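You operate a simulated robot arm through the tools that you are given. There is no shell and no other tool. Be economical: measure what you need, move in short steps, check, and stop when the job is done.

You run a simulated two-armed robot. Do the job below in one go: nothing can be reset, and whatever is moved stays where it is left.

TASK
Pick up the corner piece from the feed table top with one hand, pass it to the other hand and put it on the top of the crate cart. Set down upright: corner piece.

It is judged by the outcome, as a careful person would: the job done as asked, and still so three seconds after it is handed in. It fails if anything else is knocked over, pushed out of place, dropped, spilled or broken.

THE ROBOT
Two 7-joint arms with two-finger parallel grippers on one trunk, on a base that drives. Base frame: it is fixed to the floor where the robot stands at the start and does not move with it; the origin is under the middle of the robot, x ahead of it, y to its left, z up; the surface under the hand at the start is at about z = 860. Lengths are in mm, angles in rad, forces in N, time in s.
The left shoulder is at the start at [71, 156, 1030], the right one opposite. Places, roughly: top of the crate cart [5100, -1500, 800]. Payload 3.91 kg a hand.
Tool frame (each hand has its own): the origin (TCP) lies between the finger pads and is the grasp point; the fingertips stand 30 mm ahead of it; z points along the fingers, y is the line along which they close. The gripper opens to 110 mm. The fingers are 20 mm wide and 10 mm thick; the gripper's body (48 by 112 mm) begins 55 mm behind the TCP.
Orientation is told as [roll, pitch, yaw] about the base's x, y, z axes, in that order, counted from this pose: with the fingers straight down and closing along the base's y, the tool's x points along the base's -x, its y along +y and its z along -z.

THE INTERFACE
- The arms move only by the tool play_rows. It takes "left_plan", "right_plan" or both (then of equal length, played together; a hand with none holds still); each is a list of rows, each a list of 7 numbers: the shift along the base's x, y, z in cm, then the turn, a rotation vector about the base's x, y, z in rad, then the closure, from 0 (fully open) to 1 (shut). In form: [[dx, dy, dz, ax, ay, az, fingers], ...]. A call has 1 to 20 rows; each row is the pose to reach, as a shift and turn from the pose commanded when the call began. Each row takes 0.2 s and may step no farther than 50 mm and 0.15 rad from the row before; otherwise, or with a gripper value out of range, the whole call is refused. A pose out of reach is approached as far as the arm can. The call stops where the force on the tool passes 40 N (or 10 N more than at its start, if that is more) or the arm is blocked; 0.2 s more then pass. The fingers move at their own pace (about 108 mm/s each) and stop on an object; they squeeze with about 42 N. The grip force told is the motor's: it shows also when the fingers shut on nothing. Time passes only in rows, and 0.2 s behind the last, so rows that repeat a pose let the fingers close. The reply holds the time, the measured pose of the TCP, the force on the tool along the base axes, the opening and the grip force, in the units named above and with some noise, with the torque about the TCP (base axes, N m) and any sound that the robot's microphone picked up.
- Cameras (640 x 400 px; columns grow to the right, rows downward): "scene" is now at [142.9, -13.3, 1280.7]; the picture's right is [-0.14, -0.99, 0.00], its down [-0.34, 0.05, -0.94] and it looks along [0.93, -0.13, -0.35] (base axes); focal length 266 px, centre (320, 200). "left" rides on the left gripper at [73, -17, -103] in its tool frame; the picture's right is [0.23, 0.97, 0.00], its down [-0.76, 0.18, -0.62] and it looks along [-0.61, 0.14, 0.78] (tool axes); focal length 222 px, centre (320, 200). "right" rides on the right gripper at [72, 17, -103] in its tool frame; the picture's right is [-0.23, 0.97, 0.00], its down [-0.76, -0.18, -0.62] and it looks along [-0.61, -0.14, 0.78] (tool axes); focal length 222 px, centre (320, 200). There is no depth. A picture from a camera that has moved, and an enlarged one, comes with that camera's place and axes in the base frame and with its lens.
- camera(camera): a new picture of that camera. It takes no simulated time.
- move_column(by): slides the trunk up (or, below 0, down) by that many mm; the arms and the scene camera ride with it, the base frame stays. It gives what a move gives, with no picture.
- steer(legs): drives the robot by 1 to 6 legs, each [ahead, left, turn to the left] in mm, mm and rad, along the robot's own axes; the way and the turn of a leg run together, so that a leg with both is an arc; at most 1500 mm and 3.142 rad a leg. The arms and the cameras ride along, it lands a little off, and it stops where it bumps. It gives what a move gives.
- pan_tilt(pan, tilt): turns the head with the scene camera to pan (to the left, within 1.501 rad either way) and tilt (down, from -0.506 to 1.204), counted from straight ahead of the robot. It gives what a move gives.
- close_up(camera, box): a new picture of the part [left, top, right, bottom] of that camera's present view, enlarged. It takes no simulated time.
- sign_off(): hands the job in; it is judged then, once.

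Work in short steps. Places have to be worked out from the pictures, the camera data and where the tool is seen: move nearer, look again, correct. Check each grasp and each placing, and mend what went wrong. You have 120 turns and 108 pictures in all, those below and enlarged ones among them. Open the grippers and draw the arms clear of the work before you hand the job in, unless the task says otherwise; then end with one line.

The tools are called after ">>>" as name(argument=value, ...) on one line, values as JSON. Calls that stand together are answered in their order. play_rows: Moves the arms, as the interface text tells. Its arguments: {"type":"object","properties":{"left_plan":{"type":"array","items":{"type":"array","items":{"type":"number"}}},"right_plan":{"type":"array","items":{"type":"array","items":{"type":"number"}}}},"required":[]} The other tools are called the same way: move_column (by) slides the trunk up or down; steer (legs) drives the base; pan_tilt (pan, tilt) turns the head that bears the scene camera; camera (camera) takes a picture; close_up (camera, box) takes an enlarged picture of a part of a camera's view; sign_off () hands the job in.

At the start:

```text
t: 0.0
left_position: [861.9, 252.8, 1086.8]
left_ee_rot: [0.0, 0.001, 0.001]
left_ft_force: [0.0, -0.6, 0.3]
left_moment: [0.04, 0.0, -0.01]
left_finger_gap: 110.2
left_grip_force: 0.0
right_position: [616.6, -469.6, 1176.2]
right_ee_rot: [0.0, 0.001, 0.0]
right_ft_force: [0.8, -0.4, -0.2]
right_moment: [-0.01, 0.02, 0.0]
right_finger_gap: 110.2
right_grip_force: 0.2
trunk travel left (down, up): [-475.0, 465.0]
robot x, y, heading: [-0.0, 5.2, -0.005]
head pan, tilt: [-0.143, 0.354]
```

scene: 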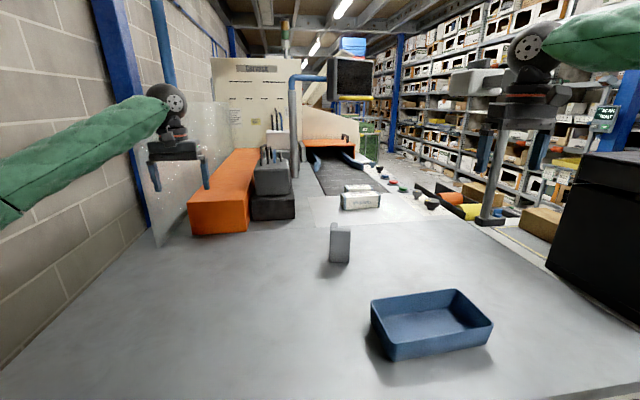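
right: 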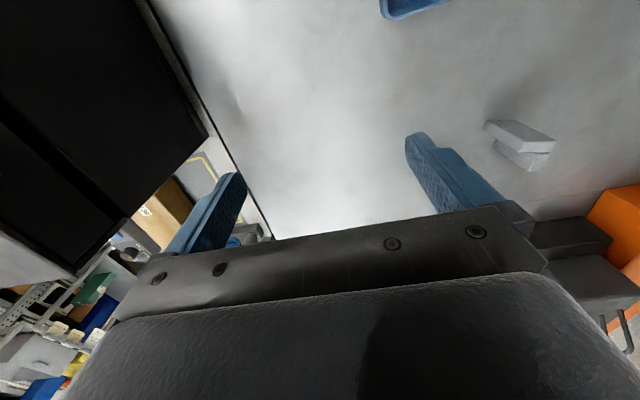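
left: 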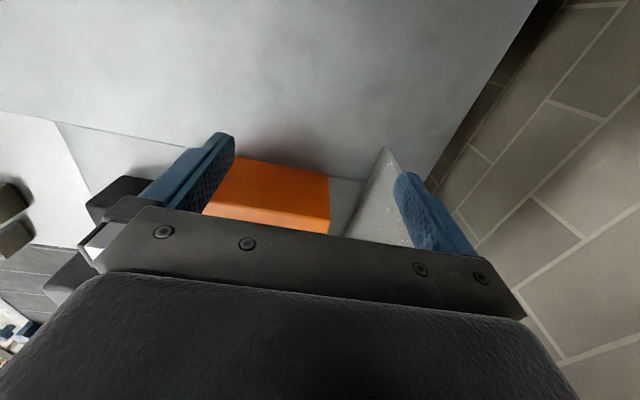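

The small grey upright piece near pixel (340,243) looks like the corner piece; I'll take a closer look.

>>> close_up(camera="scene", box=[280, 180, 400, 280])

>>> close_up(camera="right", box=[460, 90, 590, 190])

```text
4.00 times, centred on (340, 230) of scene
camera zoom: at [142.9, -13.3, 1280.7], right [-0.14, -0.99, 0.0], down [-0.34, 0.05, -0.94], along [0.93, -0.13, -0.35], focal length 1062 px, centre (240, 80)
```

zoom: 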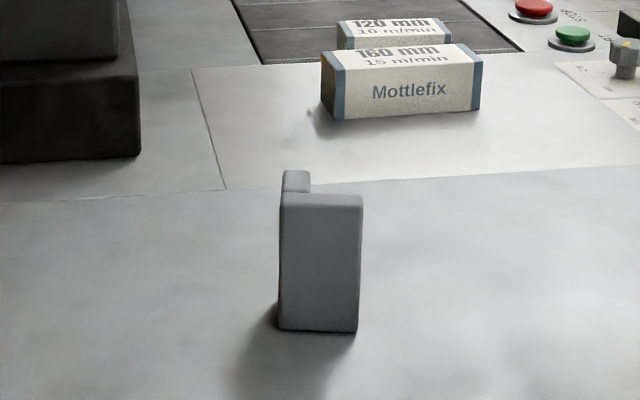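

```text
4.00 times, centred on (525, 140) of right
camera zoom: at [544.6, -454.6, 1278.9], right [0.23, 0.97, 0.0], down [0.76, -0.18, 0.62], along [0.61, -0.14, -0.78], focal length 888 px, centre (-500, 440)
```

zoom: 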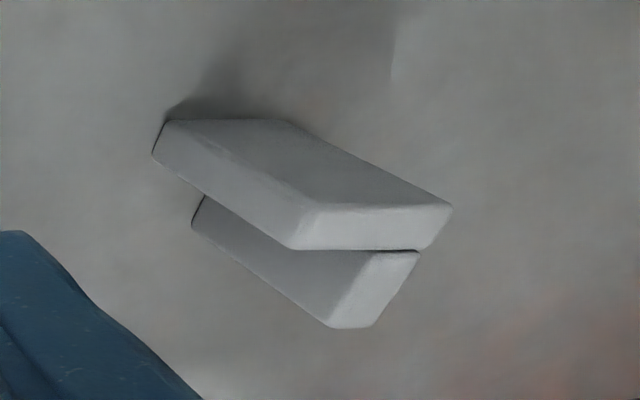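

The piece is an L-section about 52 × 54 mm with 19 mm walls, 104 mm tall. It stands near (785,-155) on the table at z 860, yawed about -0.2. My plan is for the left hand to take it low from the left with a tilted tool, and for the right hand to take it from above. First I turn the left tool about z.

>>> play_rows(left_plan=[[-0.7, -1.3, 0, 0, 0, 0.136, 0], [-1.4, -2.6, 0, 0, 0, 0.272, 0], [-2.1, -3.9, 0, 0, 0, 0.408, 0], [-2.8, -5.2, 0, 0, 0, 0.544, 0], [-3.5, -6.5, 0, 0, 0, 0.68, 0], [-4.2, -7.8, 0, 0, 0, 0.816, 0], [-4.9, -9.1, 0, 0, 0, 0.952, 0], [-5.6, -10.4, 0, 0, 0, 1.088, 0], [-6.3, -11.7, 0, 0, 0, 1.224, 0], [-7, -13, 0, 0, 0, 1.36, 0], [-7, -13, 0, 0, 0, 1.36, 0]])

```text
t: 2.4
left_position: [791.7, 123.3, 1087.6]
left_ee_rot: [0.001, 0.0, 1.361]
left_ft_force: [0.8, -0.3, 0.1]
left_moment: [0.0, 0.03, -0.01]
left_finger_gap: 109.9
left_grip_force: 0.0
right_position: [616.1, -469.4, 1175.6]
right_ee_rot: [0.0, 0.002, 0.001]
right_ft_force: [0.2, -0.4, 0.2]
right_moment: [-0.03, 0.01, 0.0]
right_finger_gap: 109.8
right_grip_force: 0.1
trunk travel left (down, up): [-475.0, 465.0]
robot x, y, heading: [1.9, 1.0, 0.0]
head pan, tilt: [-0.143, 0.354]
```

Yaw reached; now I tilt the tool toward the right by 1.0 rad.

>>> play_rows(left_plan=[[0, 0, 0, -0.14, 0.03, 0, 0], [0, 0, 0, -0.28, 0.06, 0, 0], [0, 0, 0, -0.42, 0.089, 0, 0], [0, 0, 0, -0.56, 0.119, 0, 0], [0, 0, 0, -0.7, 0.149, 0, 0], [0, 0, 0, -0.84, 0.179, 0, 0], [0, 0, 0, -0.978, 0.208, 0, 0], [0, 0, 0, -0.978, 0.208, 0, 0]])

>>> camera(camera="left")

>>> camera(camera="scene")

```text
t: 4.4
left_position: [791.3, 134.9, 1121.7]
left_ee_rot: [-0.081, 0.985, 1.311]
left_ft_force: [-0.3, -0.3, 0.8]
left_moment: [0.01, -0.02, 0.0]
left_finger_gap: 109.9
left_grip_force: 0.1
right_position: [615.6, -469.9, 1176.2]
right_ee_rot: [0.003, -0.003, -0.001]
right_ft_force: [-0.6, 0.2, 0.1]
right_moment: [0.02, 0.06, -0.01]
right_finger_gap: 110.0
right_grip_force: 0.1
trunk travel left (down, up): [-475.0, 465.0]
robot x, y, heading: [3.9, 4.2, -0.004]
head pan, tilt: [-0.143, 0.354]
stopped in row 8 (left hand): the arm was blocked; the commanded pose is now the measured one
```

```text
102 pictures are left
camera left: at [812.5, 177.8, 1238.2], right [-0.99, 0.07, 0.15], down [0.02, 0.95, -0.3], along [-0.16, -0.29, -0.94], focal length 222 px, centre (320, 200)
```

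left: 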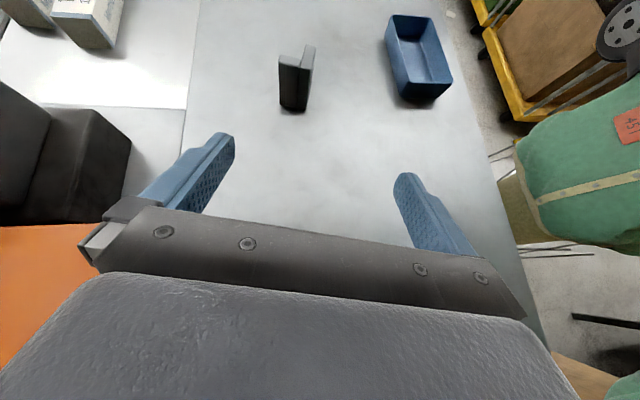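

```text
101 pictures are left
camera scene: at [141.5, -12.1, 1281.1], right [-0.14, -0.99, 0.0], down [-0.34, 0.05, -0.94], along [0.93, -0.13, -0.34], focal length 266 px, centre (320, 200)
```

scene: 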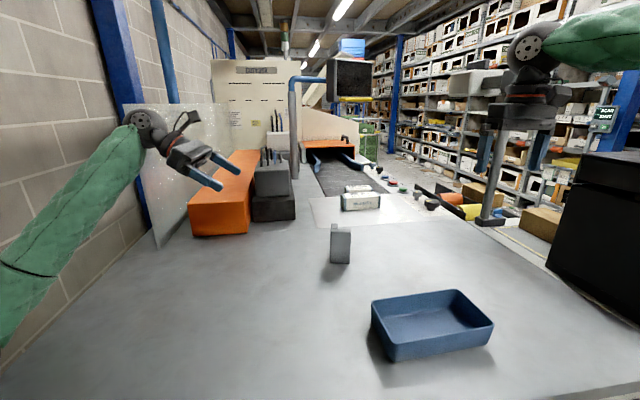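

The tool stopped short at a tilt of 0.985, which is close enough. I move to a pre-grasp point about 110 mm back along the tool axis and look again.

>>> play_rows(left_plan=[[0.2, -3.3, -2.7, 0, 0, 0, 0], [0.4, -6.6, -5.4, 0, 0, 0, 0], [0.6, -9.9, -8, 0, 0, 0, 0], [0.8, -13.2, -10.7, 0, 0, 0, 0], [1, -16.5, -13.4, 0, 0, 0, 0], [1.1, -19.8, -16.1, 0, 0, 0, 0], [1.1, -19.8, -16.1, 0, 0, 0, 0]])

>>> camera(camera="left")

>>> camera(camera="scene")

```text
t: 6.2
left_position: [878.7, 215.9, 1001.6]
left_ee_rot: [-0.17, 0.964, 1.505]
left_ft_force: [0.3, 0.2, -1.3]
left_moment: [-0.04, 0.02, -0.06]
left_finger_gap: 110.2
left_grip_force: 0.0
right_position: [790.9, -241.3, 1190.6]
right_ee_rot: [0.003, -0.018, 0.256]
right_ft_force: [1.3, 0.3, 1.2]
right_moment: [-0.03, 0.02, -0.02]
right_finger_gap: 109.9
right_grip_force: 0.1
trunk travel left (down, up): [-475.0, 465.0]
robot x, y, heading: [91.3, 62.3, 0.256]
head pan, tilt: [-0.143, 0.354]
stopped in row 7 (left hand): the arm was blocked; the commanded pose is now the measured one
```

```text
100 pictures are left
camera left: at [881.5, 260.7, 1118.9], right [-0.97, -0.2, 0.09], down [-0.22, 0.93, -0.29], along [-0.03, -0.31, -0.95], focal length 222 px, centre (320, 200)
```

left: 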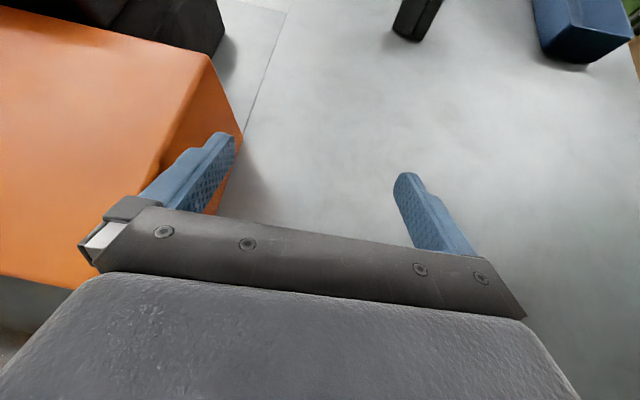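

```text
99 pictures are left
camera scene: at [226.1, 85.7, 1287.8], right [0.11, -0.99, 0.0], down [-0.34, -0.04, -0.94], along [0.93, 0.1, -0.34], focal length 266 px, centre (320, 200)
```

scene: 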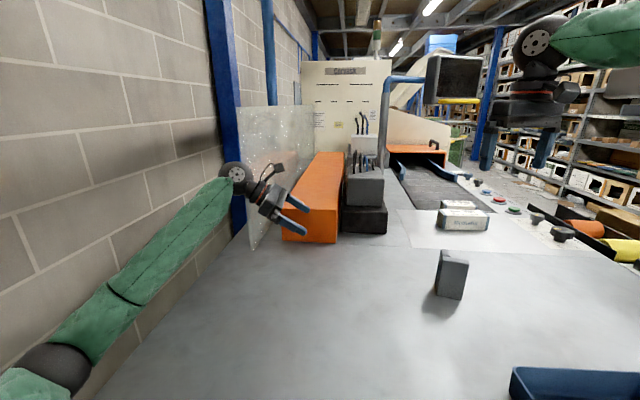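

The last moves pushed the base to (91,62) with heading 0.256, so the left elbow must have been touching the wall. I drive back and to the right, away from the wall, before moving the arm again.

>>> steer(legs=[[-100, -100, 0]])

>>> move_column(by=120)

>>> camera(camera="scene")

```text
t: 7.4
left_position: [881.6, 228.0, 1006.4]
left_ee_rot: [-0.199, 0.955, 1.504]
left_ft_force: [-0.8, -0.1, -0.7]
left_moment: [0.0, 0.01, -0.01]
left_finger_gap: 109.9
left_grip_force: 0.0
right_position: [800.7, -234.8, 1182.2]
right_ee_rot: [0.001, -0.013, 0.273]
right_ft_force: [-0.4, -0.2, -0.2]
right_moment: [0.01, 0.02, -0.01]
right_finger_gap: 109.8
right_grip_force: 0.1
trunk travel left (down, up): [-475.0, 465.0]
robot x, y, heading: [92.6, 53.6, 0.273]
head pan, tilt: [-0.143, 0.354]
stopped in leg 1: the robot was blocked; the commanded pose is now the measured one
```

```text
t: 8.9
left_position: [884.0, 223.5, 1118.2]
left_ee_rot: [-0.182, 0.959, 1.515]
left_ft_force: [-0.2, 0.7, 0.4]
left_moment: [-0.04, -0.01, -0.02]
left_finger_gap: 110.0
left_grip_force: 0.0
right_position: [805.8, -234.6, 1300.6]
right_ee_rot: [0.001, -0.01, 0.269]
right_ft_force: [-0.3, -0.8, -0.4]
right_moment: [0.03, 0.0, -0.03]
right_finger_gap: 110.2
right_grip_force: 0.0
trunk travel left (down, up): [-595.0, 345.0]
robot x, y, heading: [92.8, 56.8, 0.269]
head pan, tilt: [-0.143, 0.354]
```

```text
98 pictures are left
camera scene: at [234.6, 83.0, 1400.6], right [0.13, -0.99, 0.0], down [-0.34, -0.04, -0.94], along [0.93, 0.12, -0.35], focal length 266 px, centre (320, 200)
```

scene: 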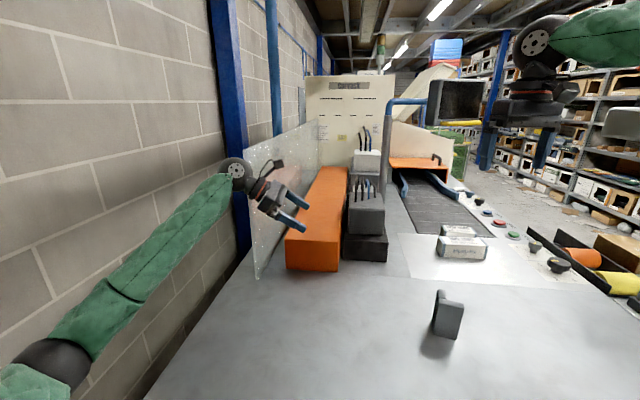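

The base is still blocked by something. I turn the head left and down to see what the arm is touching.

>>> pan_tilt(pan=0.9, tilt=0.45)

>>> camera(camera="scene")

>>> pan_tilt(pan=0.2, tilt=1.1)

>>> camera(camera="scene")

```text
t: 10.2
left_position: [885.1, 224.3, 1118.8]
left_ee_rot: [-0.18, 0.96, 1.513]
left_ft_force: [0.1, -0.4, 0.4]
left_moment: [0.02, 0.01, 0.01]
left_finger_gap: 110.2
left_grip_force: 0.0
right_position: [803.9, -234.7, 1301.9]
right_ee_rot: [0.0, -0.011, 0.271]
right_ft_force: [0.4, 0.2, -0.4]
right_moment: [0.01, 0.02, -0.04]
right_finger_gap: 110.0
right_grip_force: 0.1
trunk travel left (down, up): [-595.0, 345.0]
robot x, y, heading: [94.7, 57.5, 0.27]
head pan, tilt: [0.901, 0.45]
```

```text
97 pictures are left
camera scene: at [178.0, 156.0, 1391.9], right [0.92, -0.39, 0.0], down [-0.17, -0.4, -0.9], along [0.35, 0.83, -0.44], focal length 266 px, centre (320, 200)
```

scene: 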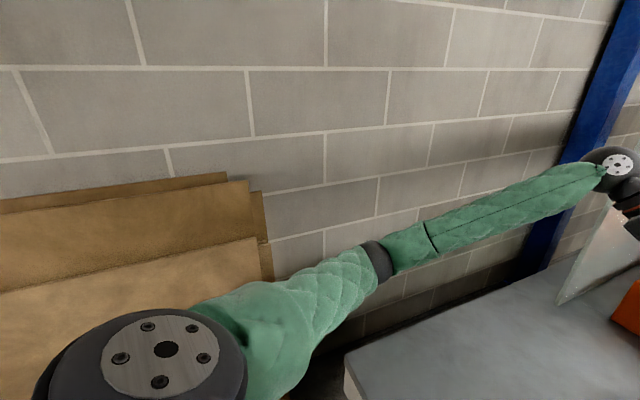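

```text
t: 11.2
left_position: [884.1, 223.7, 1119.4]
left_ee_rot: [-0.18, 0.96, 1.514]
left_ft_force: [0.3, -0.2, 0.5]
left_moment: [-0.01, 0.01, 0.01]
left_finger_gap: 109.8
left_grip_force: 0.0
right_position: [804.4, -233.9, 1300.8]
right_ee_rot: [0.0, -0.01, 0.27]
right_ft_force: [0.7, -1.5, 0.1]
right_moment: [-0.01, 0.03, 0.0]
right_finger_gap: 109.9
right_grip_force: 0.0
trunk travel left (down, up): [-595.0, 345.0]
robot x, y, heading: [91.1, 59.3, 0.27]
head pan, tilt: [0.201, 1.1]
```

```text
96 pictures are left
camera scene: at [198.3, 100.1, 1339.8], right [0.45, -0.89, 0.0], down [-0.79, -0.4, -0.45], along [0.4, 0.21, -0.89], focal length 266 px, centre (320, 200)
```

scene: 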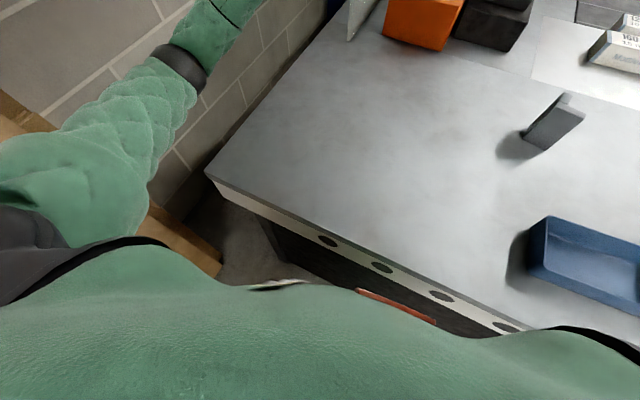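

The tool's wrist seems to be hooked on the wall side of the clear panel, whose near edge is at about x 923, y 388. I back straight out along -x to free it.

>>> steer(legs=[[-115, 32, 0]])

>>> pan_tilt(pan=0.3, tilt=0.4)

>>> camera(camera="scene")

```text
t: 12.5
left_position: [766.1, 224.3, 1118.8]
left_ee_rot: [-0.184, 0.96, 1.513]
left_ft_force: [0.1, 0.4, 0.6]
left_moment: [0.02, -0.03, 0.0]
left_finger_gap: 109.9
left_grip_force: 0.0
right_position: [684.7, -234.8, 1303.5]
right_ee_rot: [-0.001, -0.012, 0.27]
right_ft_force: [-0.6, -0.6, 0.5]
right_moment: [-0.04, 0.0, -0.01]
right_finger_gap: 110.0
right_grip_force: 0.1
trunk travel left (down, up): [-595.0, 345.0]
robot x, y, heading: [-25.1, 59.6, 0.268]
head pan, tilt: [0.201, 1.1]
```

```text
t: 13.5
left_position: [767.2, 223.7, 1118.9]
left_ee_rot: [-0.181, 0.961, 1.511]
left_ft_force: [0.2, 1.0, 0.7]
left_moment: [0.01, 0.02, -0.01]
left_finger_gap: 110.2
left_grip_force: 0.1
right_position: [685.4, -234.9, 1301.1]
right_ee_rot: [0.001, -0.011, 0.268]
right_ft_force: [0.2, 0.0, 0.0]
right_moment: [0.01, -0.01, 0.02]
right_finger_gap: 110.2
right_grip_force: 0.0
trunk travel left (down, up): [-595.0, 345.0]
robot x, y, heading: [-24.9, 58.3, 0.266]
head pan, tilt: [0.3, 0.4]
```

```text
95 pictures are left
camera scene: at [102.8, 122.4, 1396.5], right [0.54, -0.84, 0.0], down [-0.33, -0.21, -0.92], along [0.78, 0.49, -0.39], focal length 266 px, centre (320, 200)
```

scene: 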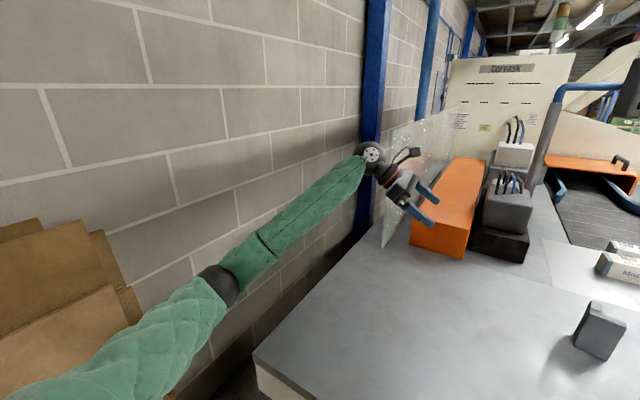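

The wrist is free and the panel is intact. Next I drive right and then straighten the heading.

>>> steer(legs=[[-14, -109, 0], [0, 0, -0.266]])

>>> pan_tilt(pan=0.0, tilt=0.5)

>>> camera(camera="scene")

>>> camera(camera="left")

```text
t: 15.6
left_position: [798.1, -96.3, 1118.5]
left_ee_rot: [-0.18, 0.959, 1.249]
left_ft_force: [-0.8, -0.2, -0.3]
left_moment: [-0.02, 0.02, 0.01]
left_finger_gap: 109.9
left_grip_force: 0.1
right_position: [600.5, -518.6, 1303.1]
right_ee_rot: [0.001, -0.01, 0.005]
right_ft_force: [0.0, -0.1, 0.2]
right_moment: [0.04, 0.0, 0.03]
right_finger_gap: 109.6
right_grip_force: 0.1
trunk travel left (down, up): [-595.0, 345.0]
robot x, y, heading: [-10.1, -45.8, -0.004]
head pan, tilt: [0.3, 0.4]
```

```text
t: 16.4
left_position: [799.3, -96.3, 1119.0]
left_ee_rot: [-0.178, 0.96, 1.247]
left_ft_force: [0.4, -0.4, 0.1]
left_moment: [0.01, 0.03, -0.02]
left_finger_gap: 110.0
left_grip_force: 0.1
right_position: [600.4, -516.2, 1300.4]
right_ee_rot: [-0.001, -0.01, 0.004]
right_ft_force: [0.3, -0.6, -0.3]
right_moment: [-0.01, 0.01, 0.04]
right_finger_gap: 109.9
right_grip_force: 0.1
trunk travel left (down, up): [-595.0, 345.0]
robot x, y, heading: [-12.4, -41.7, 0.002]
head pan, tilt: [0.0, 0.499]
```

```text
94 pictures are left
camera scene: at [133.0, -47.9, 1387.4], right [0.0, -1.0, 0.0], down [-0.48, 0.0, -0.88], along [0.88, 0.0, -0.48], focal length 266 px, centre (320, 200)
```

scene: 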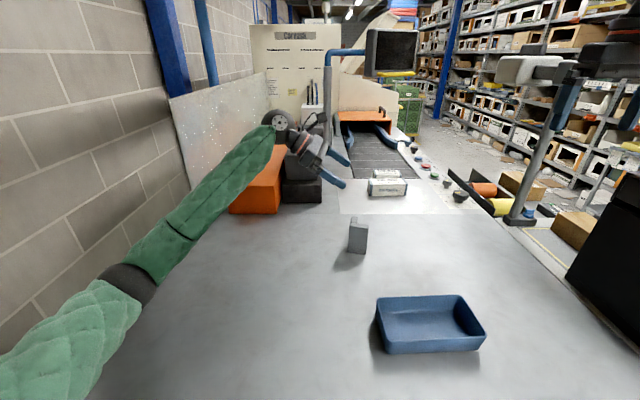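

```text
93 pictures are left
camera left: at [811.3, -53.6, 1237.3], right [-1.0, 0.04, 0.09], down [0.02, 0.96, -0.29], along [-0.1, -0.29, -0.95], focal length 222 px, centre (320, 200)
```

left: 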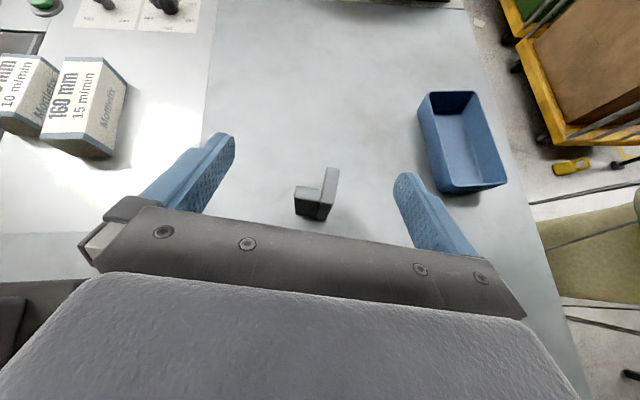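

The base is back in place and the piece is untouched. Next I correct the tool's small roll error and go down to the pre-grasp point on the piece's left.

>>> play_rows(left_plan=[[0.1, 1.7, 0, 0.01, 0.049, -0.016, 0], [0.3, 3.3, -2, 0.021, 0.0975, -0.032, 0], [0.3, 3.3, -6, 0.021, 0.0975, -0.032, 0], [0.3, 3.3, -10, 0.021, 0.0975, -0.032, 0], [0.3, 3.3, -13, 0.021, 0.0975, -0.032, 0], [0.3, 3.3, -15.8, 0.021, 0.0975, -0.032, 0], [0.3, 3.3, -15.8, 0.021, 0.0975, -0.032, 0]])

>>> camera(camera="left")

>>> close_up(camera="scene", box=[280, 140, 440, 280])

```text
t: 18.1
left_position: [969.2, 18.1, 966.7]
left_ee_rot: [0.016, 0.97, 1.379]
left_ft_force: [-1.3, 3.1, 7.9]
left_moment: [0.36, -0.18, 0.12]
left_finger_gap: 109.9
left_grip_force: 0.0
right_position: [722.3, -479.9, 1229.9]
right_ee_rot: [0.226, 0.07, -0.035]
right_ft_force: [-1.1, 0.7, -1.9]
right_moment: [-0.01, -0.11, -0.01]
right_finger_gap: 110.0
right_grip_force: 0.1
trunk travel left (down, up): [-595.0, 345.0]
robot x, y, heading: [143.8, 35.9, -0.068]
head pan, tilt: [0.0, 0.499]
stopped in row 7 (right hand): the arm was blocked; the commanded pose is now the measured one
```

```text
92 pictures are left
camera left: at [997.1, 57.9, 1083.1], right [-0.98, 0.07, 0.2], down [0.01, 0.96, -0.28], along [-0.21, -0.27, -0.94], focal length 222 px, centre (320, 200)
```

left: 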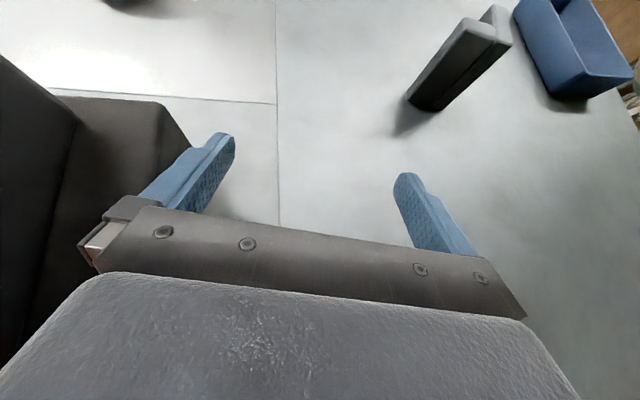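

```text
2.86 times, centred on (360, 210) of scene
camera zoom: at [268.1, -266.1, 1386.1], right [-0.07, -0.97, -0.21], down [-0.47, 0.22, -0.86], along [0.88, 0.04, -0.47], focal length 759 px, centre (206, 171)
```

zoom: 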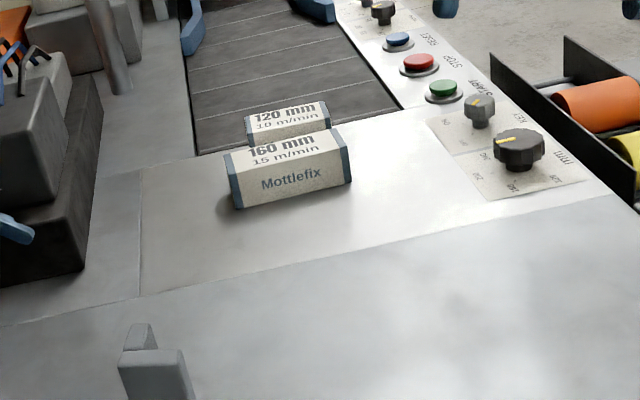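

The robot is tipped (roll 0.23) and has been shoved forward, so the left arm must be pressing on the table. I look before undoing this.

>>> camera(camera="scene")

>>> camera(camera="right")

```text
90 pictures are left
camera scene: at [268.1, -266.1, 1386.1], right [-0.07, -0.97, -0.21], down [-0.47, 0.22, -0.86], along [0.88, 0.04, -0.47], focal length 266 px, centre (320, 200)
```

scene: 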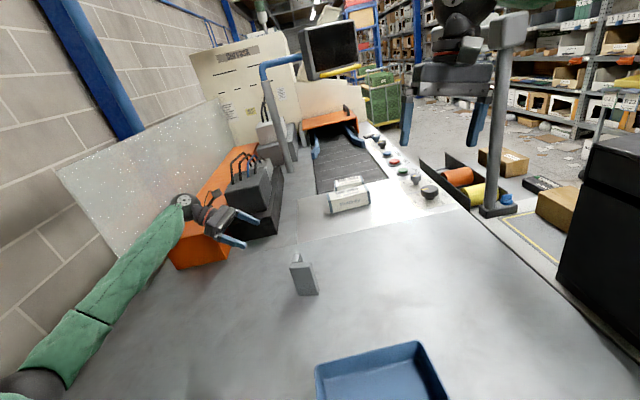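

```text
89 pictures are left
camera right: at [657.3, -485.0, 1339.0], right [0.28, 0.94, 0.2], down [0.79, -0.34, 0.51], along [0.55, 0.02, -0.83], focal length 222 px, centre (320, 200)
```

right: 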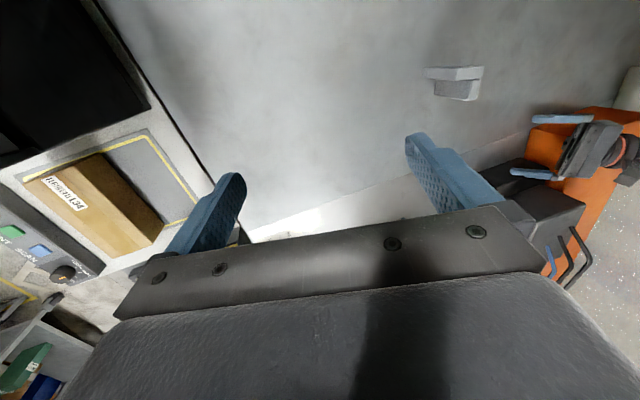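

Nothing seems displaced yet. I reverse the descent by raising the left hand.

>>> play_rows(left_plan=[[0, 0, 3, 0, 0, 0, 0], [0, 0, 6, 0, 0, 0, 0], [0, 0, 9, 0, 0, 0, 0], [0, 0, 12, 0, 0, 0, 0], [0, 0, 12, 0, 0, 0, 0]])

>>> camera(camera="scene")

```text
t: 18.4
left_position: [984.5, -17.4, 984.7]
left_ee_rot: [0.16, 0.949, 1.369]
left_ft_force: [-2.4, -3.2, 2.7]
left_moment: [0.31, -0.22, 0.07]
left_finger_gap: 110.2
left_grip_force: 0.1
right_position: [660.9, -556.9, 1222.5]
right_ee_rot: [0.505, 0.154, -0.264]
right_ft_force: [-1.3, 0.7, -1.0]
right_moment: [0.01, -0.12, -0.07]
right_finger_gap: 110.2
right_grip_force: 0.0
trunk travel left (down, up): [-595.0, 345.0]
robot x, y, heading: [193.7, 41.3, -0.27]
head pan, tilt: [0.0, 0.499]
stopped in row 1 (left hand): the arm was blocked; the commanded pose is now the measured one
```

```text
88 pictures are left
camera scene: at [212.3, -398.1, 1370.5], right [-0.25, -0.92, -0.3], down [-0.38, 0.38, -0.84], along [0.89, -0.09, -0.45], focal length 266 px, centre (320, 200)
```

scene: 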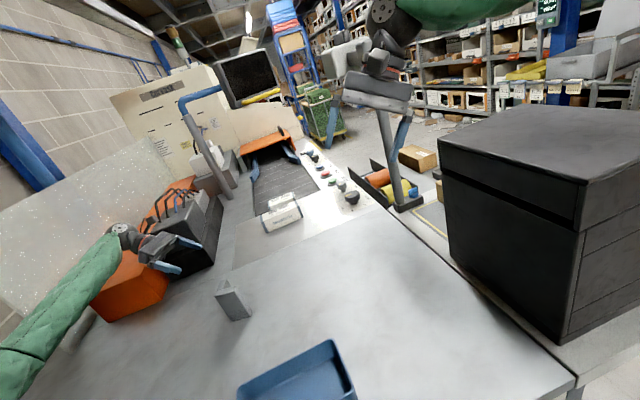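

The robot is tipping to its right. I raise the left hand and lower the right, since both reactions push the tilted base back down.

>>> play_rows(left_plan=[[0, 2, 4.5, 0, 0, 0, 0], [0, 4, 9, 0, 0, 0, 0], [0, 5, 13, 0, 0, 0, 0]], right_plan=[[0, 2, -3, 0, 0, 0, 0], [0, 4, -6, 0, 0, 0, 0], [0, 6, -9, 0, 0, 0, 0]])

>>> camera(camera="scene")

```text
t: 18.8
left_position: [969.5, 134.0, 998.9]
left_ee_rot: [0.248, 1.094, 1.519]
left_ft_force: [2.4, -23.8, 31.5]
left_moment: [2.8, -0.92, -0.82]
left_finger_gap: 109.9
left_grip_force: 0.0
right_position: [803.3, -536.7, 1259.7]
right_ee_rot: [0.887, 0.34, -0.333]
right_ft_force: [2.3, 3.7, -0.9]
right_moment: [-0.1, 0.17, 0.18]
right_finger_gap: 110.0
right_grip_force: 0.1
trunk travel left (down, up): [-595.0, 345.0]
robot x, y, heading: [177.5, 40.2, -0.208]
head pan, tilt: [0.0, 0.499]
stopped in row 1 (left hand): the arm was blocked; the commanded pose is now the measured one
```

```text
87 pictures are left
camera scene: at [273.2, -460.7, 1357.4], right [-0.19, -0.92, -0.34], down [-0.44, 0.39, -0.81], along [0.88, -0.01, -0.48], focal length 266 px, centre (320, 200)
```

scene: 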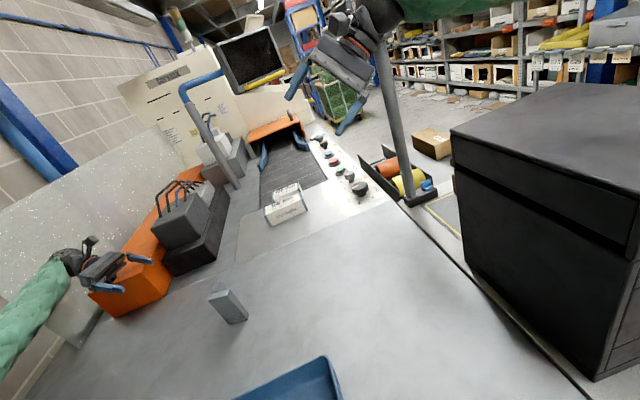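

The left hand now feels 31 N upward and 24 N to the right, so it is pushing on the orange block. I lift it away along that force and draw it back.

>>> play_rows(left_plan=[[-1, -1.5, 4.5, 0, 0, 0, 0], [-3, -3, 8.5, 0, 0, 0, 0], [-6, -3, 12, 0, 0, 0, 0], [-9, -3, 15, 0, 0, 0, 0]])

>>> camera(camera="scene")

```text
t: 19.0
left_position: [975.7, 148.0, 1006.0]
left_ee_rot: [-0.037, 1.293, 1.177]
left_ft_force: [-10.6, 5.9, 18.0]
left_moment: [1.48, 0.13, 0.77]
left_finger_gap: 109.8
left_grip_force: 0.1
right_position: [862.5, -595.5, 1374.2]
right_ee_rot: [1.164, 0.4, -0.482]
right_ft_force: [-1.1, -0.6, -1.4]
right_moment: [0.08, -0.04, 0.0]
right_finger_gap: 110.1
right_grip_force: 0.1
trunk travel left (down, up): [-595.0, 345.0]
robot x, y, heading: [174.6, 40.0, -0.208]
head pan, tilt: [0.0, 0.499]
stopped in row 1 (left hand): the force on the tool passed its limit at 176 N (the readings are from after the stop); the commanded pose is now the measured one
```

```text
86 pictures are left
camera scene: at [282.5, -490.6, 1350.2], right [-0.19, -0.91, -0.36], down [-0.45, 0.41, -0.8], along [0.87, 0.01, -0.49], focal length 266 px, centre (320, 200)
```

scene: 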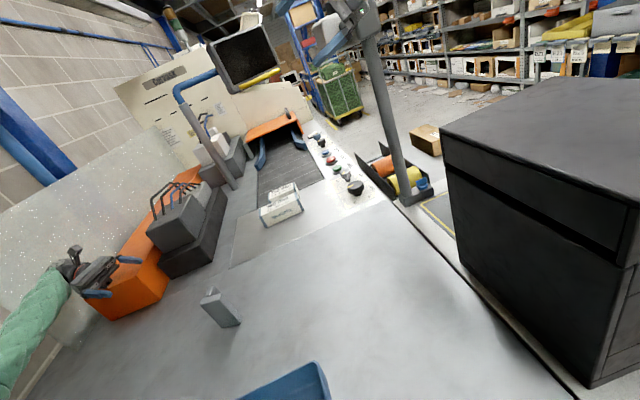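

The tilt is slowing (0.36). I hold both arms still for a moment to see which way it settles.

>>> play_rows(left_plan=[[0, 0, 0, 0, 0, 0, 0]], right_plan=[[0, 0, 0, 0, 0, 0, 0]])

>>> camera(camera="scene")

```text
t: 19.3
left_position: [1023.6, 131.9, 1045.6]
left_ee_rot: [-0.987, 1.286, 0.203]
left_ft_force: [0.1, -1.0, 0.6]
left_moment: [0.11, -0.02, -0.09]
left_finger_gap: 110.1
left_grip_force: 0.1
right_position: [869.1, -674.7, 1502.4]
right_ee_rot: [1.358, 0.398, -0.702]
right_ft_force: [0.8, 0.1, -1.9]
right_moment: [0.17, -0.09, 0.08]
right_finger_gap: 110.0
right_grip_force: 0.2
trunk travel left (down, up): [-595.0, 345.0]
robot x, y, heading: [183.7, 41.6, -0.219]
head pan, tilt: [0.0, 0.499]
stopped in row 1 (left hand): the arm was blocked; the commanded pose is now the measured one
```

```text
85 pictures are left
camera scene: at [278.6, -487.7, 1353.4], right [-0.2, -0.91, -0.36], down [-0.44, 0.41, -0.8], along [0.87, 0.0, -0.49], focal length 266 px, centre (320, 200)
```

scene: 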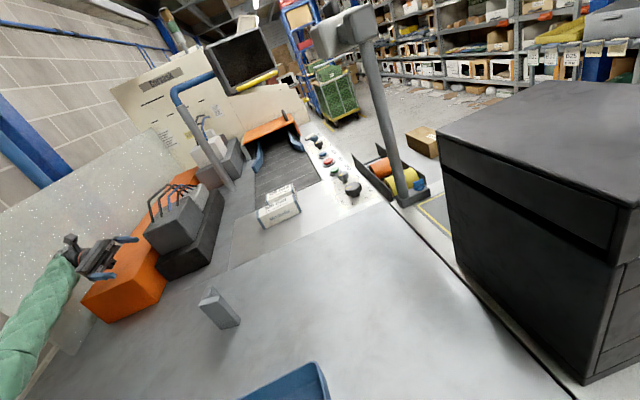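

The tilt has stopped at 0.36. Each arm command while tilted makes the arms drift, so I leave them alone and look down at what the robot leans on.

>>> pan_tilt(pan=0.7, tilt=0.9)

>>> camera(camera="scene")

```text
t: 20.4
left_position: [1011.8, 141.0, 1017.4]
left_ee_rot: [-0.966, 1.291, 0.159]
left_ft_force: [73.5, 34.0, 130.7]
left_moment: [9.38, -5.7, -3.79]
left_finger_gap: 109.8
left_grip_force: 0.2
right_position: [856.2, -605.6, 1489.9]
right_ee_rot: [1.298, 0.441, -0.743]
right_ft_force: [0.7, 0.1, 0.0]
right_moment: [0.06, -0.04, 0.04]
right_finger_gap: 110.3
right_grip_force: 0.1
trunk travel left (down, up): [-595.0, 345.0]
robot x, y, heading: [194.6, 37.9, -0.248]
head pan, tilt: [0.7, 0.901]
```

```text
84 pictures are left
camera scene: at [211.0, -342.0, 1352.5], right [0.45, -0.86, -0.23], down [-0.65, -0.14, -0.75], along [0.61, 0.48, -0.62], focal length 266 px, centre (320, 200)
```

scene: 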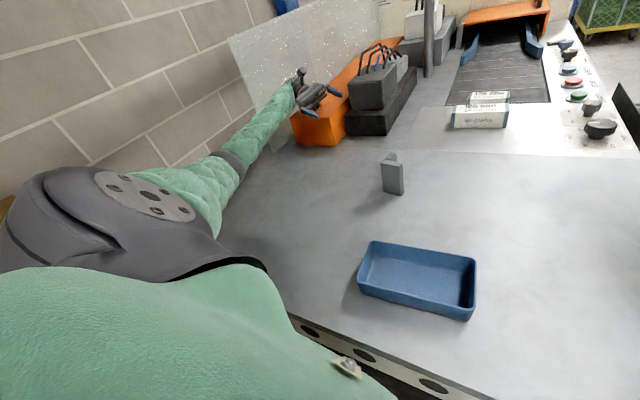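

The robot is settling back, but the left hand is propping it on the orange block with about 130 N. I raise the column so the hand comes off the block.

>>> move_column(by=120)

>>> camera(camera="scene")

```text
t: 20.7
left_position: [1049.6, 134.6, 1020.6]
left_ee_rot: [-1.219, 1.182, -0.059]
left_ft_force: [0.9, -1.4, 2.7]
left_moment: [0.23, -0.09, -0.09]
left_finger_gap: 110.0
left_grip_force: 0.1
right_position: [924.7, -691.3, 1541.5]
right_ee_rot: [1.446, 0.535, -0.957]
right_ft_force: [0.7, 0.4, -1.6]
right_moment: [0.12, -0.1, 0.01]
right_finger_gap: 109.9
right_grip_force: 0.0
trunk travel left (down, up): [-597.0, 343.0]
robot x, y, heading: [181.8, 40.8, -0.213]
head pan, tilt: [0.7, 0.901]
stopped: the arm was blocked; the commanded pose is now the measured one
```

```text
83 pictures are left
camera scene: at [212.5, -331.2, 1353.7], right [0.48, -0.85, -0.23], down [-0.65, -0.16, -0.74], along [0.59, 0.5, -0.63], focal length 266 px, centre (320, 200)
```

scene: 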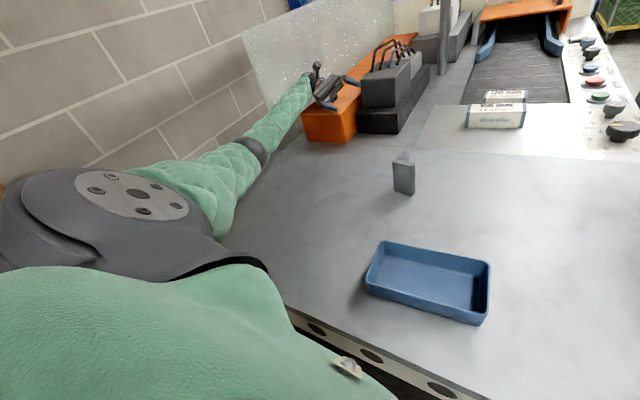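

Arm and column calls abort and lurch while tilted, but head moves just let time pass. I use one to let the robot settle.

>>> pan_tilt(pan=0.3, tilt=0.7)

>>> camera(camera="scene")

```text
t: 21.6
left_position: [1059.5, 148.4, 1021.9]
left_ee_rot: [-1.291, 1.176, -0.136]
left_ft_force: [-25.7, -9.9, 46.7]
left_moment: [2.22, -0.17, 1.2]
left_finger_gap: 109.8
left_grip_force: 0.0
right_position: [919.4, -662.5, 1560.8]
right_ee_rot: [1.432, 0.518, -0.967]
right_ft_force: [-0.5, -0.5, -0.8]
right_moment: [-0.02, 0.01, -0.01]
right_finger_gap: 110.1
right_grip_force: 0.2
trunk travel left (down, up): [-597.0, 343.0]
robot x, y, heading: [190.7, 40.2, -0.23]
head pan, tilt: [0.3, 0.7]
```

```text
82 pictures are left
camera scene: at [233.8, -332.2, 1370.4], right [0.08, -0.96, -0.26], down [-0.59, 0.16, -0.79], along [0.8, 0.22, -0.56], focal length 266 px, centre (320, 200)
```

scene: 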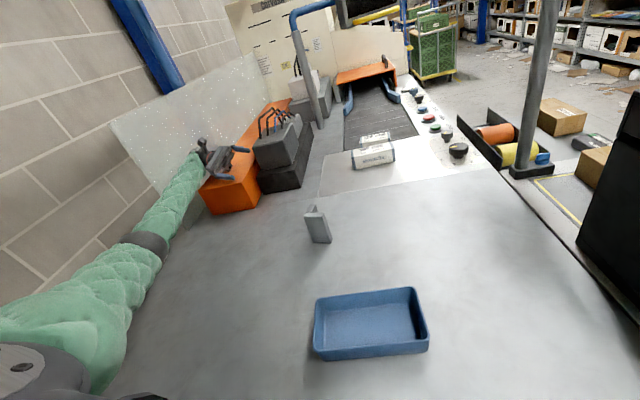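

The robot rests on its right wheels and the left hand, which carries about 47 N on the block. I try one upward step of the left hand to unload it.

>>> play_rows(left_plan=[[0, 0, 4.5, 0, 0, 0, 0], [0, 0, 9, 0, 0, 0, 0]])

>>> pan_tilt(pan=0.5, tilt=0.6)

>>> camera(camera="scene")

```text
t: 21.9
left_position: [1099.1, 140.8, 1039.1]
left_ee_rot: [-1.545, 1.011, -0.38]
left_ft_force: [-0.6, 0.4, -1.6]
left_moment: [-0.09, 0.05, 0.04]
left_finger_gap: 110.0
left_grip_force: 0.0
right_position: [966.4, -709.6, 1598.2]
right_ee_rot: [1.521, 0.567, -1.163]
right_ft_force: [0.8, -0.7, -1.6]
right_moment: [0.05, -0.09, 0.06]
right_finger_gap: 109.9
right_grip_force: 0.1
trunk travel left (down, up): [-597.0, 343.0]
robot x, y, heading: [176.0, 35.9, -0.193]
head pan, tilt: [0.3, 0.7]
stopped in row 1 (left hand): the arm was blocked; the commanded pose is now the measured one
```

```text
t: 22.7
left_position: [1126.1, 152.1, 1042.8]
left_ee_rot: [-1.611, 0.978, -0.472]
left_ft_force: [0.4, 0.3, 0.6]
left_moment: [0.01, 0.01, 0.01]
left_finger_gap: 109.6
left_grip_force: 0.1
right_position: [954.6, -652.4, 1617.2]
right_ee_rot: [1.502, 0.549, -1.172]
right_ft_force: [-0.7, -0.6, -0.1]
right_moment: [0.0, -0.03, 0.04]
right_finger_gap: 110.0
right_grip_force: 0.1
trunk travel left (down, up): [-597.0, 343.0]
robot x, y, heading: [196.5, 37.6, -0.244]
head pan, tilt: [0.499, 0.6]
```

```text
81 pictures are left
camera scene: at [257.6, -225.9, 1392.8], right [0.25, -0.95, -0.18], down [-0.5, 0.03, -0.86], along [0.83, 0.31, -0.47], focal length 266 px, centre (320, 200)
```

scene: 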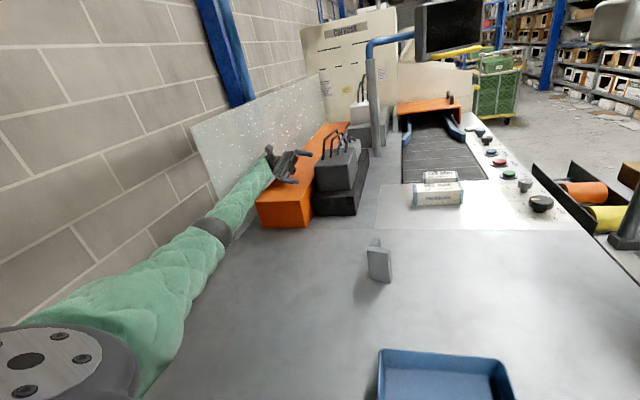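

It works: the tilt is down to about 0.19 and the tool carries no load. I repeat, lifting and drawing the left hand back.

>>> play_rows(left_plan=[[-2, 0, 4.5, 0, 0, 0, 0], [-5, 0, 8, 0, 0, 0, 0]])

>>> pan_tilt(pan=0.4, tilt=0.6)

>>> camera(camera="scene")

```text
t: 23.0
left_position: [1143.4, 154.3, 1101.8]
left_ee_rot: [-1.746, 0.735, -0.579]
left_ft_force: [-0.6, 8.1, -1.9]
left_moment: [-0.1, 0.12, 0.35]
left_finger_gap: 110.2
left_grip_force: 0.1
right_position: [950.3, -686.8, 1658.7]
right_ee_rot: [1.619, 0.597, -1.292]
right_ft_force: [-0.5, -0.7, 0.2]
right_moment: [0.03, -0.05, 0.0]
right_finger_gap: 110.0
right_grip_force: 0.1
trunk travel left (down, up): [-597.0, 343.0]
robot x, y, heading: [186.0, 39.8, -0.225]
head pan, tilt: [0.499, 0.6]
stopped in row 1 (left hand): the arm was blocked; the commanded pose is now the measured one
```

```text
t: 23.7
left_position: [1171.9, 158.4, 1067.6]
left_ee_rot: [-1.796, 0.744, -0.651]
left_ft_force: [-0.6, 0.3, 0.5]
left_moment: [0.0, -0.02, -0.03]
left_finger_gap: 109.9
left_grip_force: 0.0
right_position: [955.9, -649.8, 1649.8]
right_ee_rot: [1.541, 0.592, -1.338]
right_ft_force: [-1.4, -0.6, -0.7]
right_moment: [0.02, -0.1, 0.09]
right_finger_gap: 110.0
right_grip_force: 0.1
trunk travel left (down, up): [-597.0, 343.0]
robot x, y, heading: [196.9, 39.4, -0.286]
head pan, tilt: [0.4, 0.6]
```

```text
80 pictures are left
camera scene: at [278.1, -155.9, 1393.7], right [0.12, -0.98, -0.13], down [-0.53, 0.05, -0.85], along [0.84, 0.17, -0.51], focal length 266 px, centre (320, 200)
```

scene: 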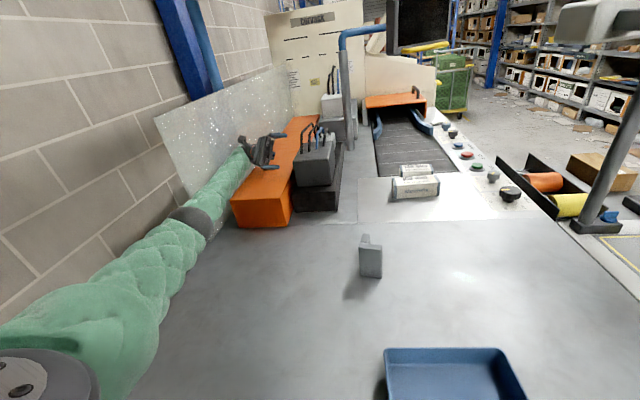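

Tilt is about 0.13. I do it once more.

>>> play_rows(left_plan=[[-1, -1, 4.5, 0, 0, 0, 0], [-2, -2, 9, 0, 0, 0, 0]])

>>> pan_tilt(pan=0.5, tilt=0.6)

>>> camera(camera="scene")

```text
t: 24.0
left_position: [1188.7, 153.3, 1107.9]
left_ee_rot: [-1.858, 0.546, -0.639]
left_ft_force: [-1.7, 3.1, 0.1]
left_moment: [0.01, 0.07, 0.25]
left_finger_gap: 109.9
left_grip_force: 0.0
right_position: [932.1, -699.0, 1676.5]
right_ee_rot: [1.653, 0.674, -1.403]
right_ft_force: [-1.7, -0.6, 2.2]
right_moment: [0.01, 0.16, -0.05]
right_finger_gap: 110.0
right_grip_force: 0.0
trunk travel left (down, up): [-597.0, 343.0]
robot x, y, heading: [194.3, 31.0, -0.271]
head pan, tilt: [0.4, 0.6]
stopped in row 1 (left hand): the arm was blocked; the commanded pose is now the measured one
```

```text
t: 24.7
left_position: [1208.3, 158.0, 1073.5]
left_ee_rot: [-1.893, 0.613, -0.706]
left_ft_force: [-0.9, -0.6, 0.2]
left_moment: [0.0, 0.01, 0.02]
left_finger_gap: 110.0
left_grip_force: 0.1
right_position: [931.5, -667.8, 1667.9]
right_ee_rot: [1.582, 0.671, -1.462]
right_ft_force: [-0.2, 0.4, 1.3]
right_moment: [-0.01, 0.06, 0.0]
right_finger_gap: 110.2
right_grip_force: 0.1
trunk travel left (down, up): [-597.0, 343.0]
robot x, y, heading: [196.6, 42.0, -0.324]
head pan, tilt: [0.499, 0.6]
```

```text
79 pictures are left
camera scene: at [287.0, -100.5, 1392.6], right [0.18, -0.98, -0.1], down [-0.53, -0.01, -0.85], along [0.83, 0.2, -0.52], focal length 266 px, centre (320, 200)
```

scene: 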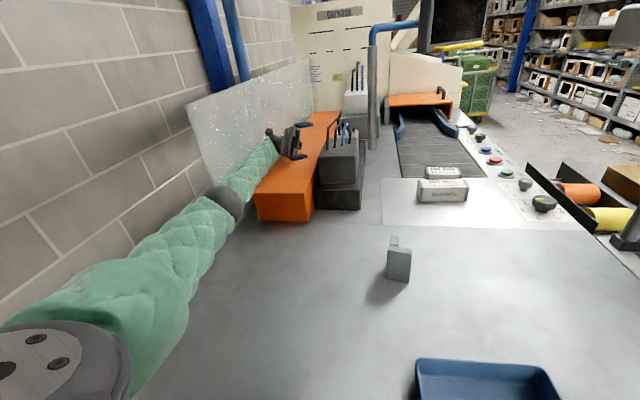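

Tilt is about 0.09. I do another lift step.

>>> play_rows(left_plan=[[-1, -1, 4.5, 0, 0, 0, 0], [-2, -2, 9, 0, 0, 0, 0], [-4, -3, 13, 0, 0, 0, 0]])

>>> pan_tilt(pan=0.6, tilt=0.6)

>>> camera(camera="scene")

```text
t: 25.0
left_position: [1219.7, 149.7, 1102.3]
left_ee_rot: [-1.992, 0.501, -0.775]
left_ft_force: [-2.0, -0.7, 1.2]
left_moment: [0.04, -0.02, 0.08]
left_finger_gap: 109.8
left_grip_force: 0.0
right_position: [885.4, -695.0, 1687.8]
right_ee_rot: [1.666, 0.775, -1.529]
right_ft_force: [-3.1, -1.7, 1.2]
right_moment: [-0.02, 0.05, 0.15]
right_finger_gap: 109.8
right_grip_force: 0.0
trunk travel left (down, up): [-597.0, 343.0]
robot x, y, heading: [190.6, 44.9, -0.343]
head pan, tilt: [0.499, 0.6]
stopped in row 1 (left hand): the arm was blocked; the commanded pose is now the measured one
```

```text
t: 25.7
left_position: [1225.4, 160.0, 1093.7]
left_ee_rot: [-1.998, 0.535, -0.784]
left_ft_force: [0.1, 1.4, 0.8]
left_moment: [0.08, -0.06, 0.02]
left_finger_gap: 110.1
left_grip_force: 0.1
right_position: [891.5, -674.4, 1692.0]
right_ee_rot: [1.622, 0.72, -1.542]
right_ft_force: [-0.5, -0.8, 0.3]
right_moment: [0.01, 0.04, 0.02]
right_finger_gap: 109.9
right_grip_force: 0.1
trunk travel left (down, up): [-597.0, 343.0]
robot x, y, heading: [195.0, 39.3, -0.358]
head pan, tilt: [0.6, 0.6]
```

```text
78 pictures are left
camera scene: at [283.7, -49.2, 1393.6], right [0.24, -0.97, -0.06], down [-0.52, -0.08, -0.85], along [0.82, 0.23, -0.52], focal length 266 px, centre (320, 200)
```

scene: 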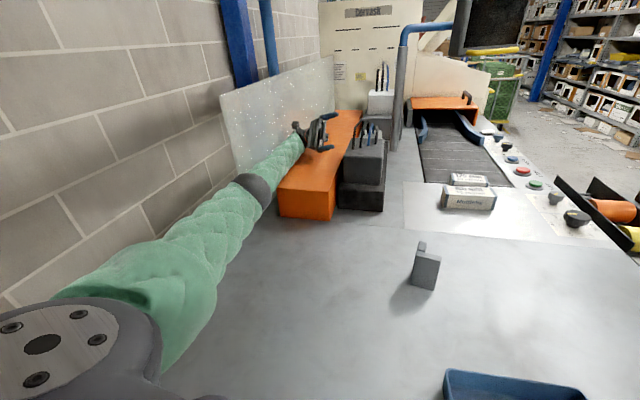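

Tilt is about 0.06. I try the column again to lift the forearm off the block.

>>> move_column(by=100)

>>> pan_tilt(pan=0.65, tilt=0.7)

>>> camera(camera="scene")

```text
t: 26.0
left_position: [1257.7, 174.6, 1098.1]
left_ee_rot: [-2.077, 0.478, -0.766]
left_ft_force: [-0.4, 0.3, 1.1]
left_moment: [0.05, -0.04, 0.0]
left_finger_gap: 110.1
left_grip_force: 0.1
right_position: [889.5, -645.3, 1700.1]
right_ee_rot: [1.644, 0.758, -1.58]
right_ft_force: [3.3, 7.6, -1.7]
right_moment: [0.0, -0.14, -0.74]
right_finger_gap: 109.9
right_grip_force: 0.1
trunk travel left (down, up): [-602.0, 338.0]
robot x, y, heading: [196.0, 39.0, -0.373]
head pan, tilt: [0.6, 0.6]
stopped: the arm was blocked; the commanded pose is now the measured one
```

```text
t: 26.7
left_position: [1257.2, 172.7, 1095.2]
left_ee_rot: [-2.073, 0.504, -0.769]
left_ft_force: [0.5, 1.2, -0.2]
left_moment: [0.01, 0.0, 0.02]
left_finger_gap: 110.0
left_grip_force: 0.0
right_position: [883.4, -660.6, 1703.9]
right_ee_rot: [1.635, 0.738, -1.582]
right_ft_force: [0.1, 0.0, 0.1]
right_moment: [0.02, -0.02, 0.0]
right_finger_gap: 110.1
right_grip_force: 0.0
trunk travel left (down, up): [-602.0, 338.0]
robot x, y, heading: [189.8, 34.0, -0.379]
head pan, tilt: [0.649, 0.7]
```

```text
77 pictures are left
camera scene: at [290.2, -10.1, 1384.4], right [0.26, -0.96, -0.03], down [-0.6, -0.14, -0.79], along [0.75, 0.23, -0.62], focal length 266 px, centre (320, 200)
```

scene: 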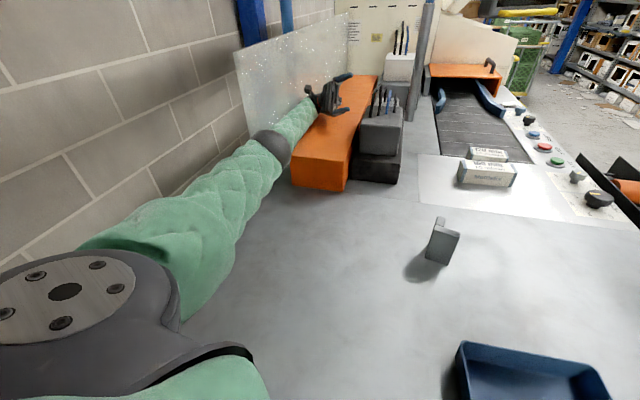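

Nearly upright now (tilt about 0.03). I raise the column again.

>>> move_column(by=120)

>>> pan_tilt(pan=0.6, tilt=0.7)

>>> camera(camera="scene")

```text
t: 27.0
left_position: [1271.7, 171.4, 1102.0]
left_ee_rot: [-2.124, 0.503, -0.73]
left_ft_force: [0.2, 0.2, 0.2]
left_moment: [0.0, 0.01, -0.02]
left_finger_gap: 110.2
left_grip_force: 0.1
right_position: [861.0, -684.1, 1707.9]
right_ee_rot: [1.665, 0.788, -1.606]
right_ft_force: [0.6, 0.0, -1.0]
right_moment: [0.0, -0.07, -0.07]
right_finger_gap: 109.8
right_grip_force: 0.1
trunk travel left (down, up): [-605.0, 335.0]
robot x, y, heading: [195.0, 34.8, -0.395]
head pan, tilt: [0.649, 0.7]
stopped: the arm was blocked; the commanded pose is now the measured one
```

```text
t: 27.6
left_position: [1272.0, 170.8, 1103.0]
left_ee_rot: [-2.125, 0.505, -0.729]
left_ft_force: [-0.1, 0.0, -0.3]
left_moment: [0.04, 0.01, -0.02]
left_finger_gap: 110.0
left_grip_force: 0.0
right_position: [861.6, -685.5, 1707.3]
right_ee_rot: [1.663, 0.787, -1.608]
right_ft_force: [-0.3, 0.7, -0.3]
right_moment: [-0.02, 0.01, 0.01]
right_finger_gap: 110.2
right_grip_force: 0.0
trunk travel left (down, up): [-605.0, 335.0]
robot x, y, heading: [194.8, 37.6, -0.397]
head pan, tilt: [0.6, 0.7]
```

```text
76 pictures are left
camera scene: at [287.6, -14.7, 1386.5], right [0.2, -0.98, -0.03], down [-0.61, -0.1, -0.79], along [0.77, 0.18, -0.62], focal length 266 px, centre (320, 200)
```

scene: 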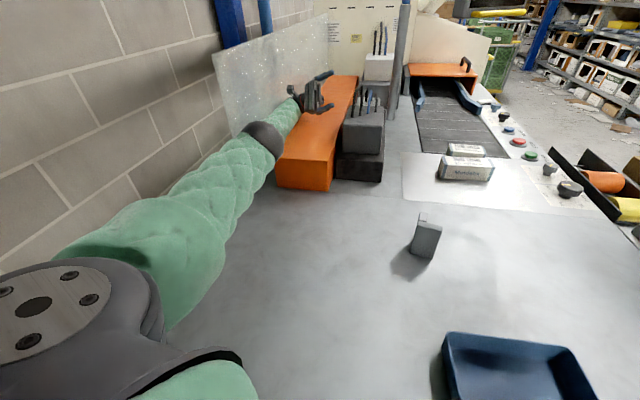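

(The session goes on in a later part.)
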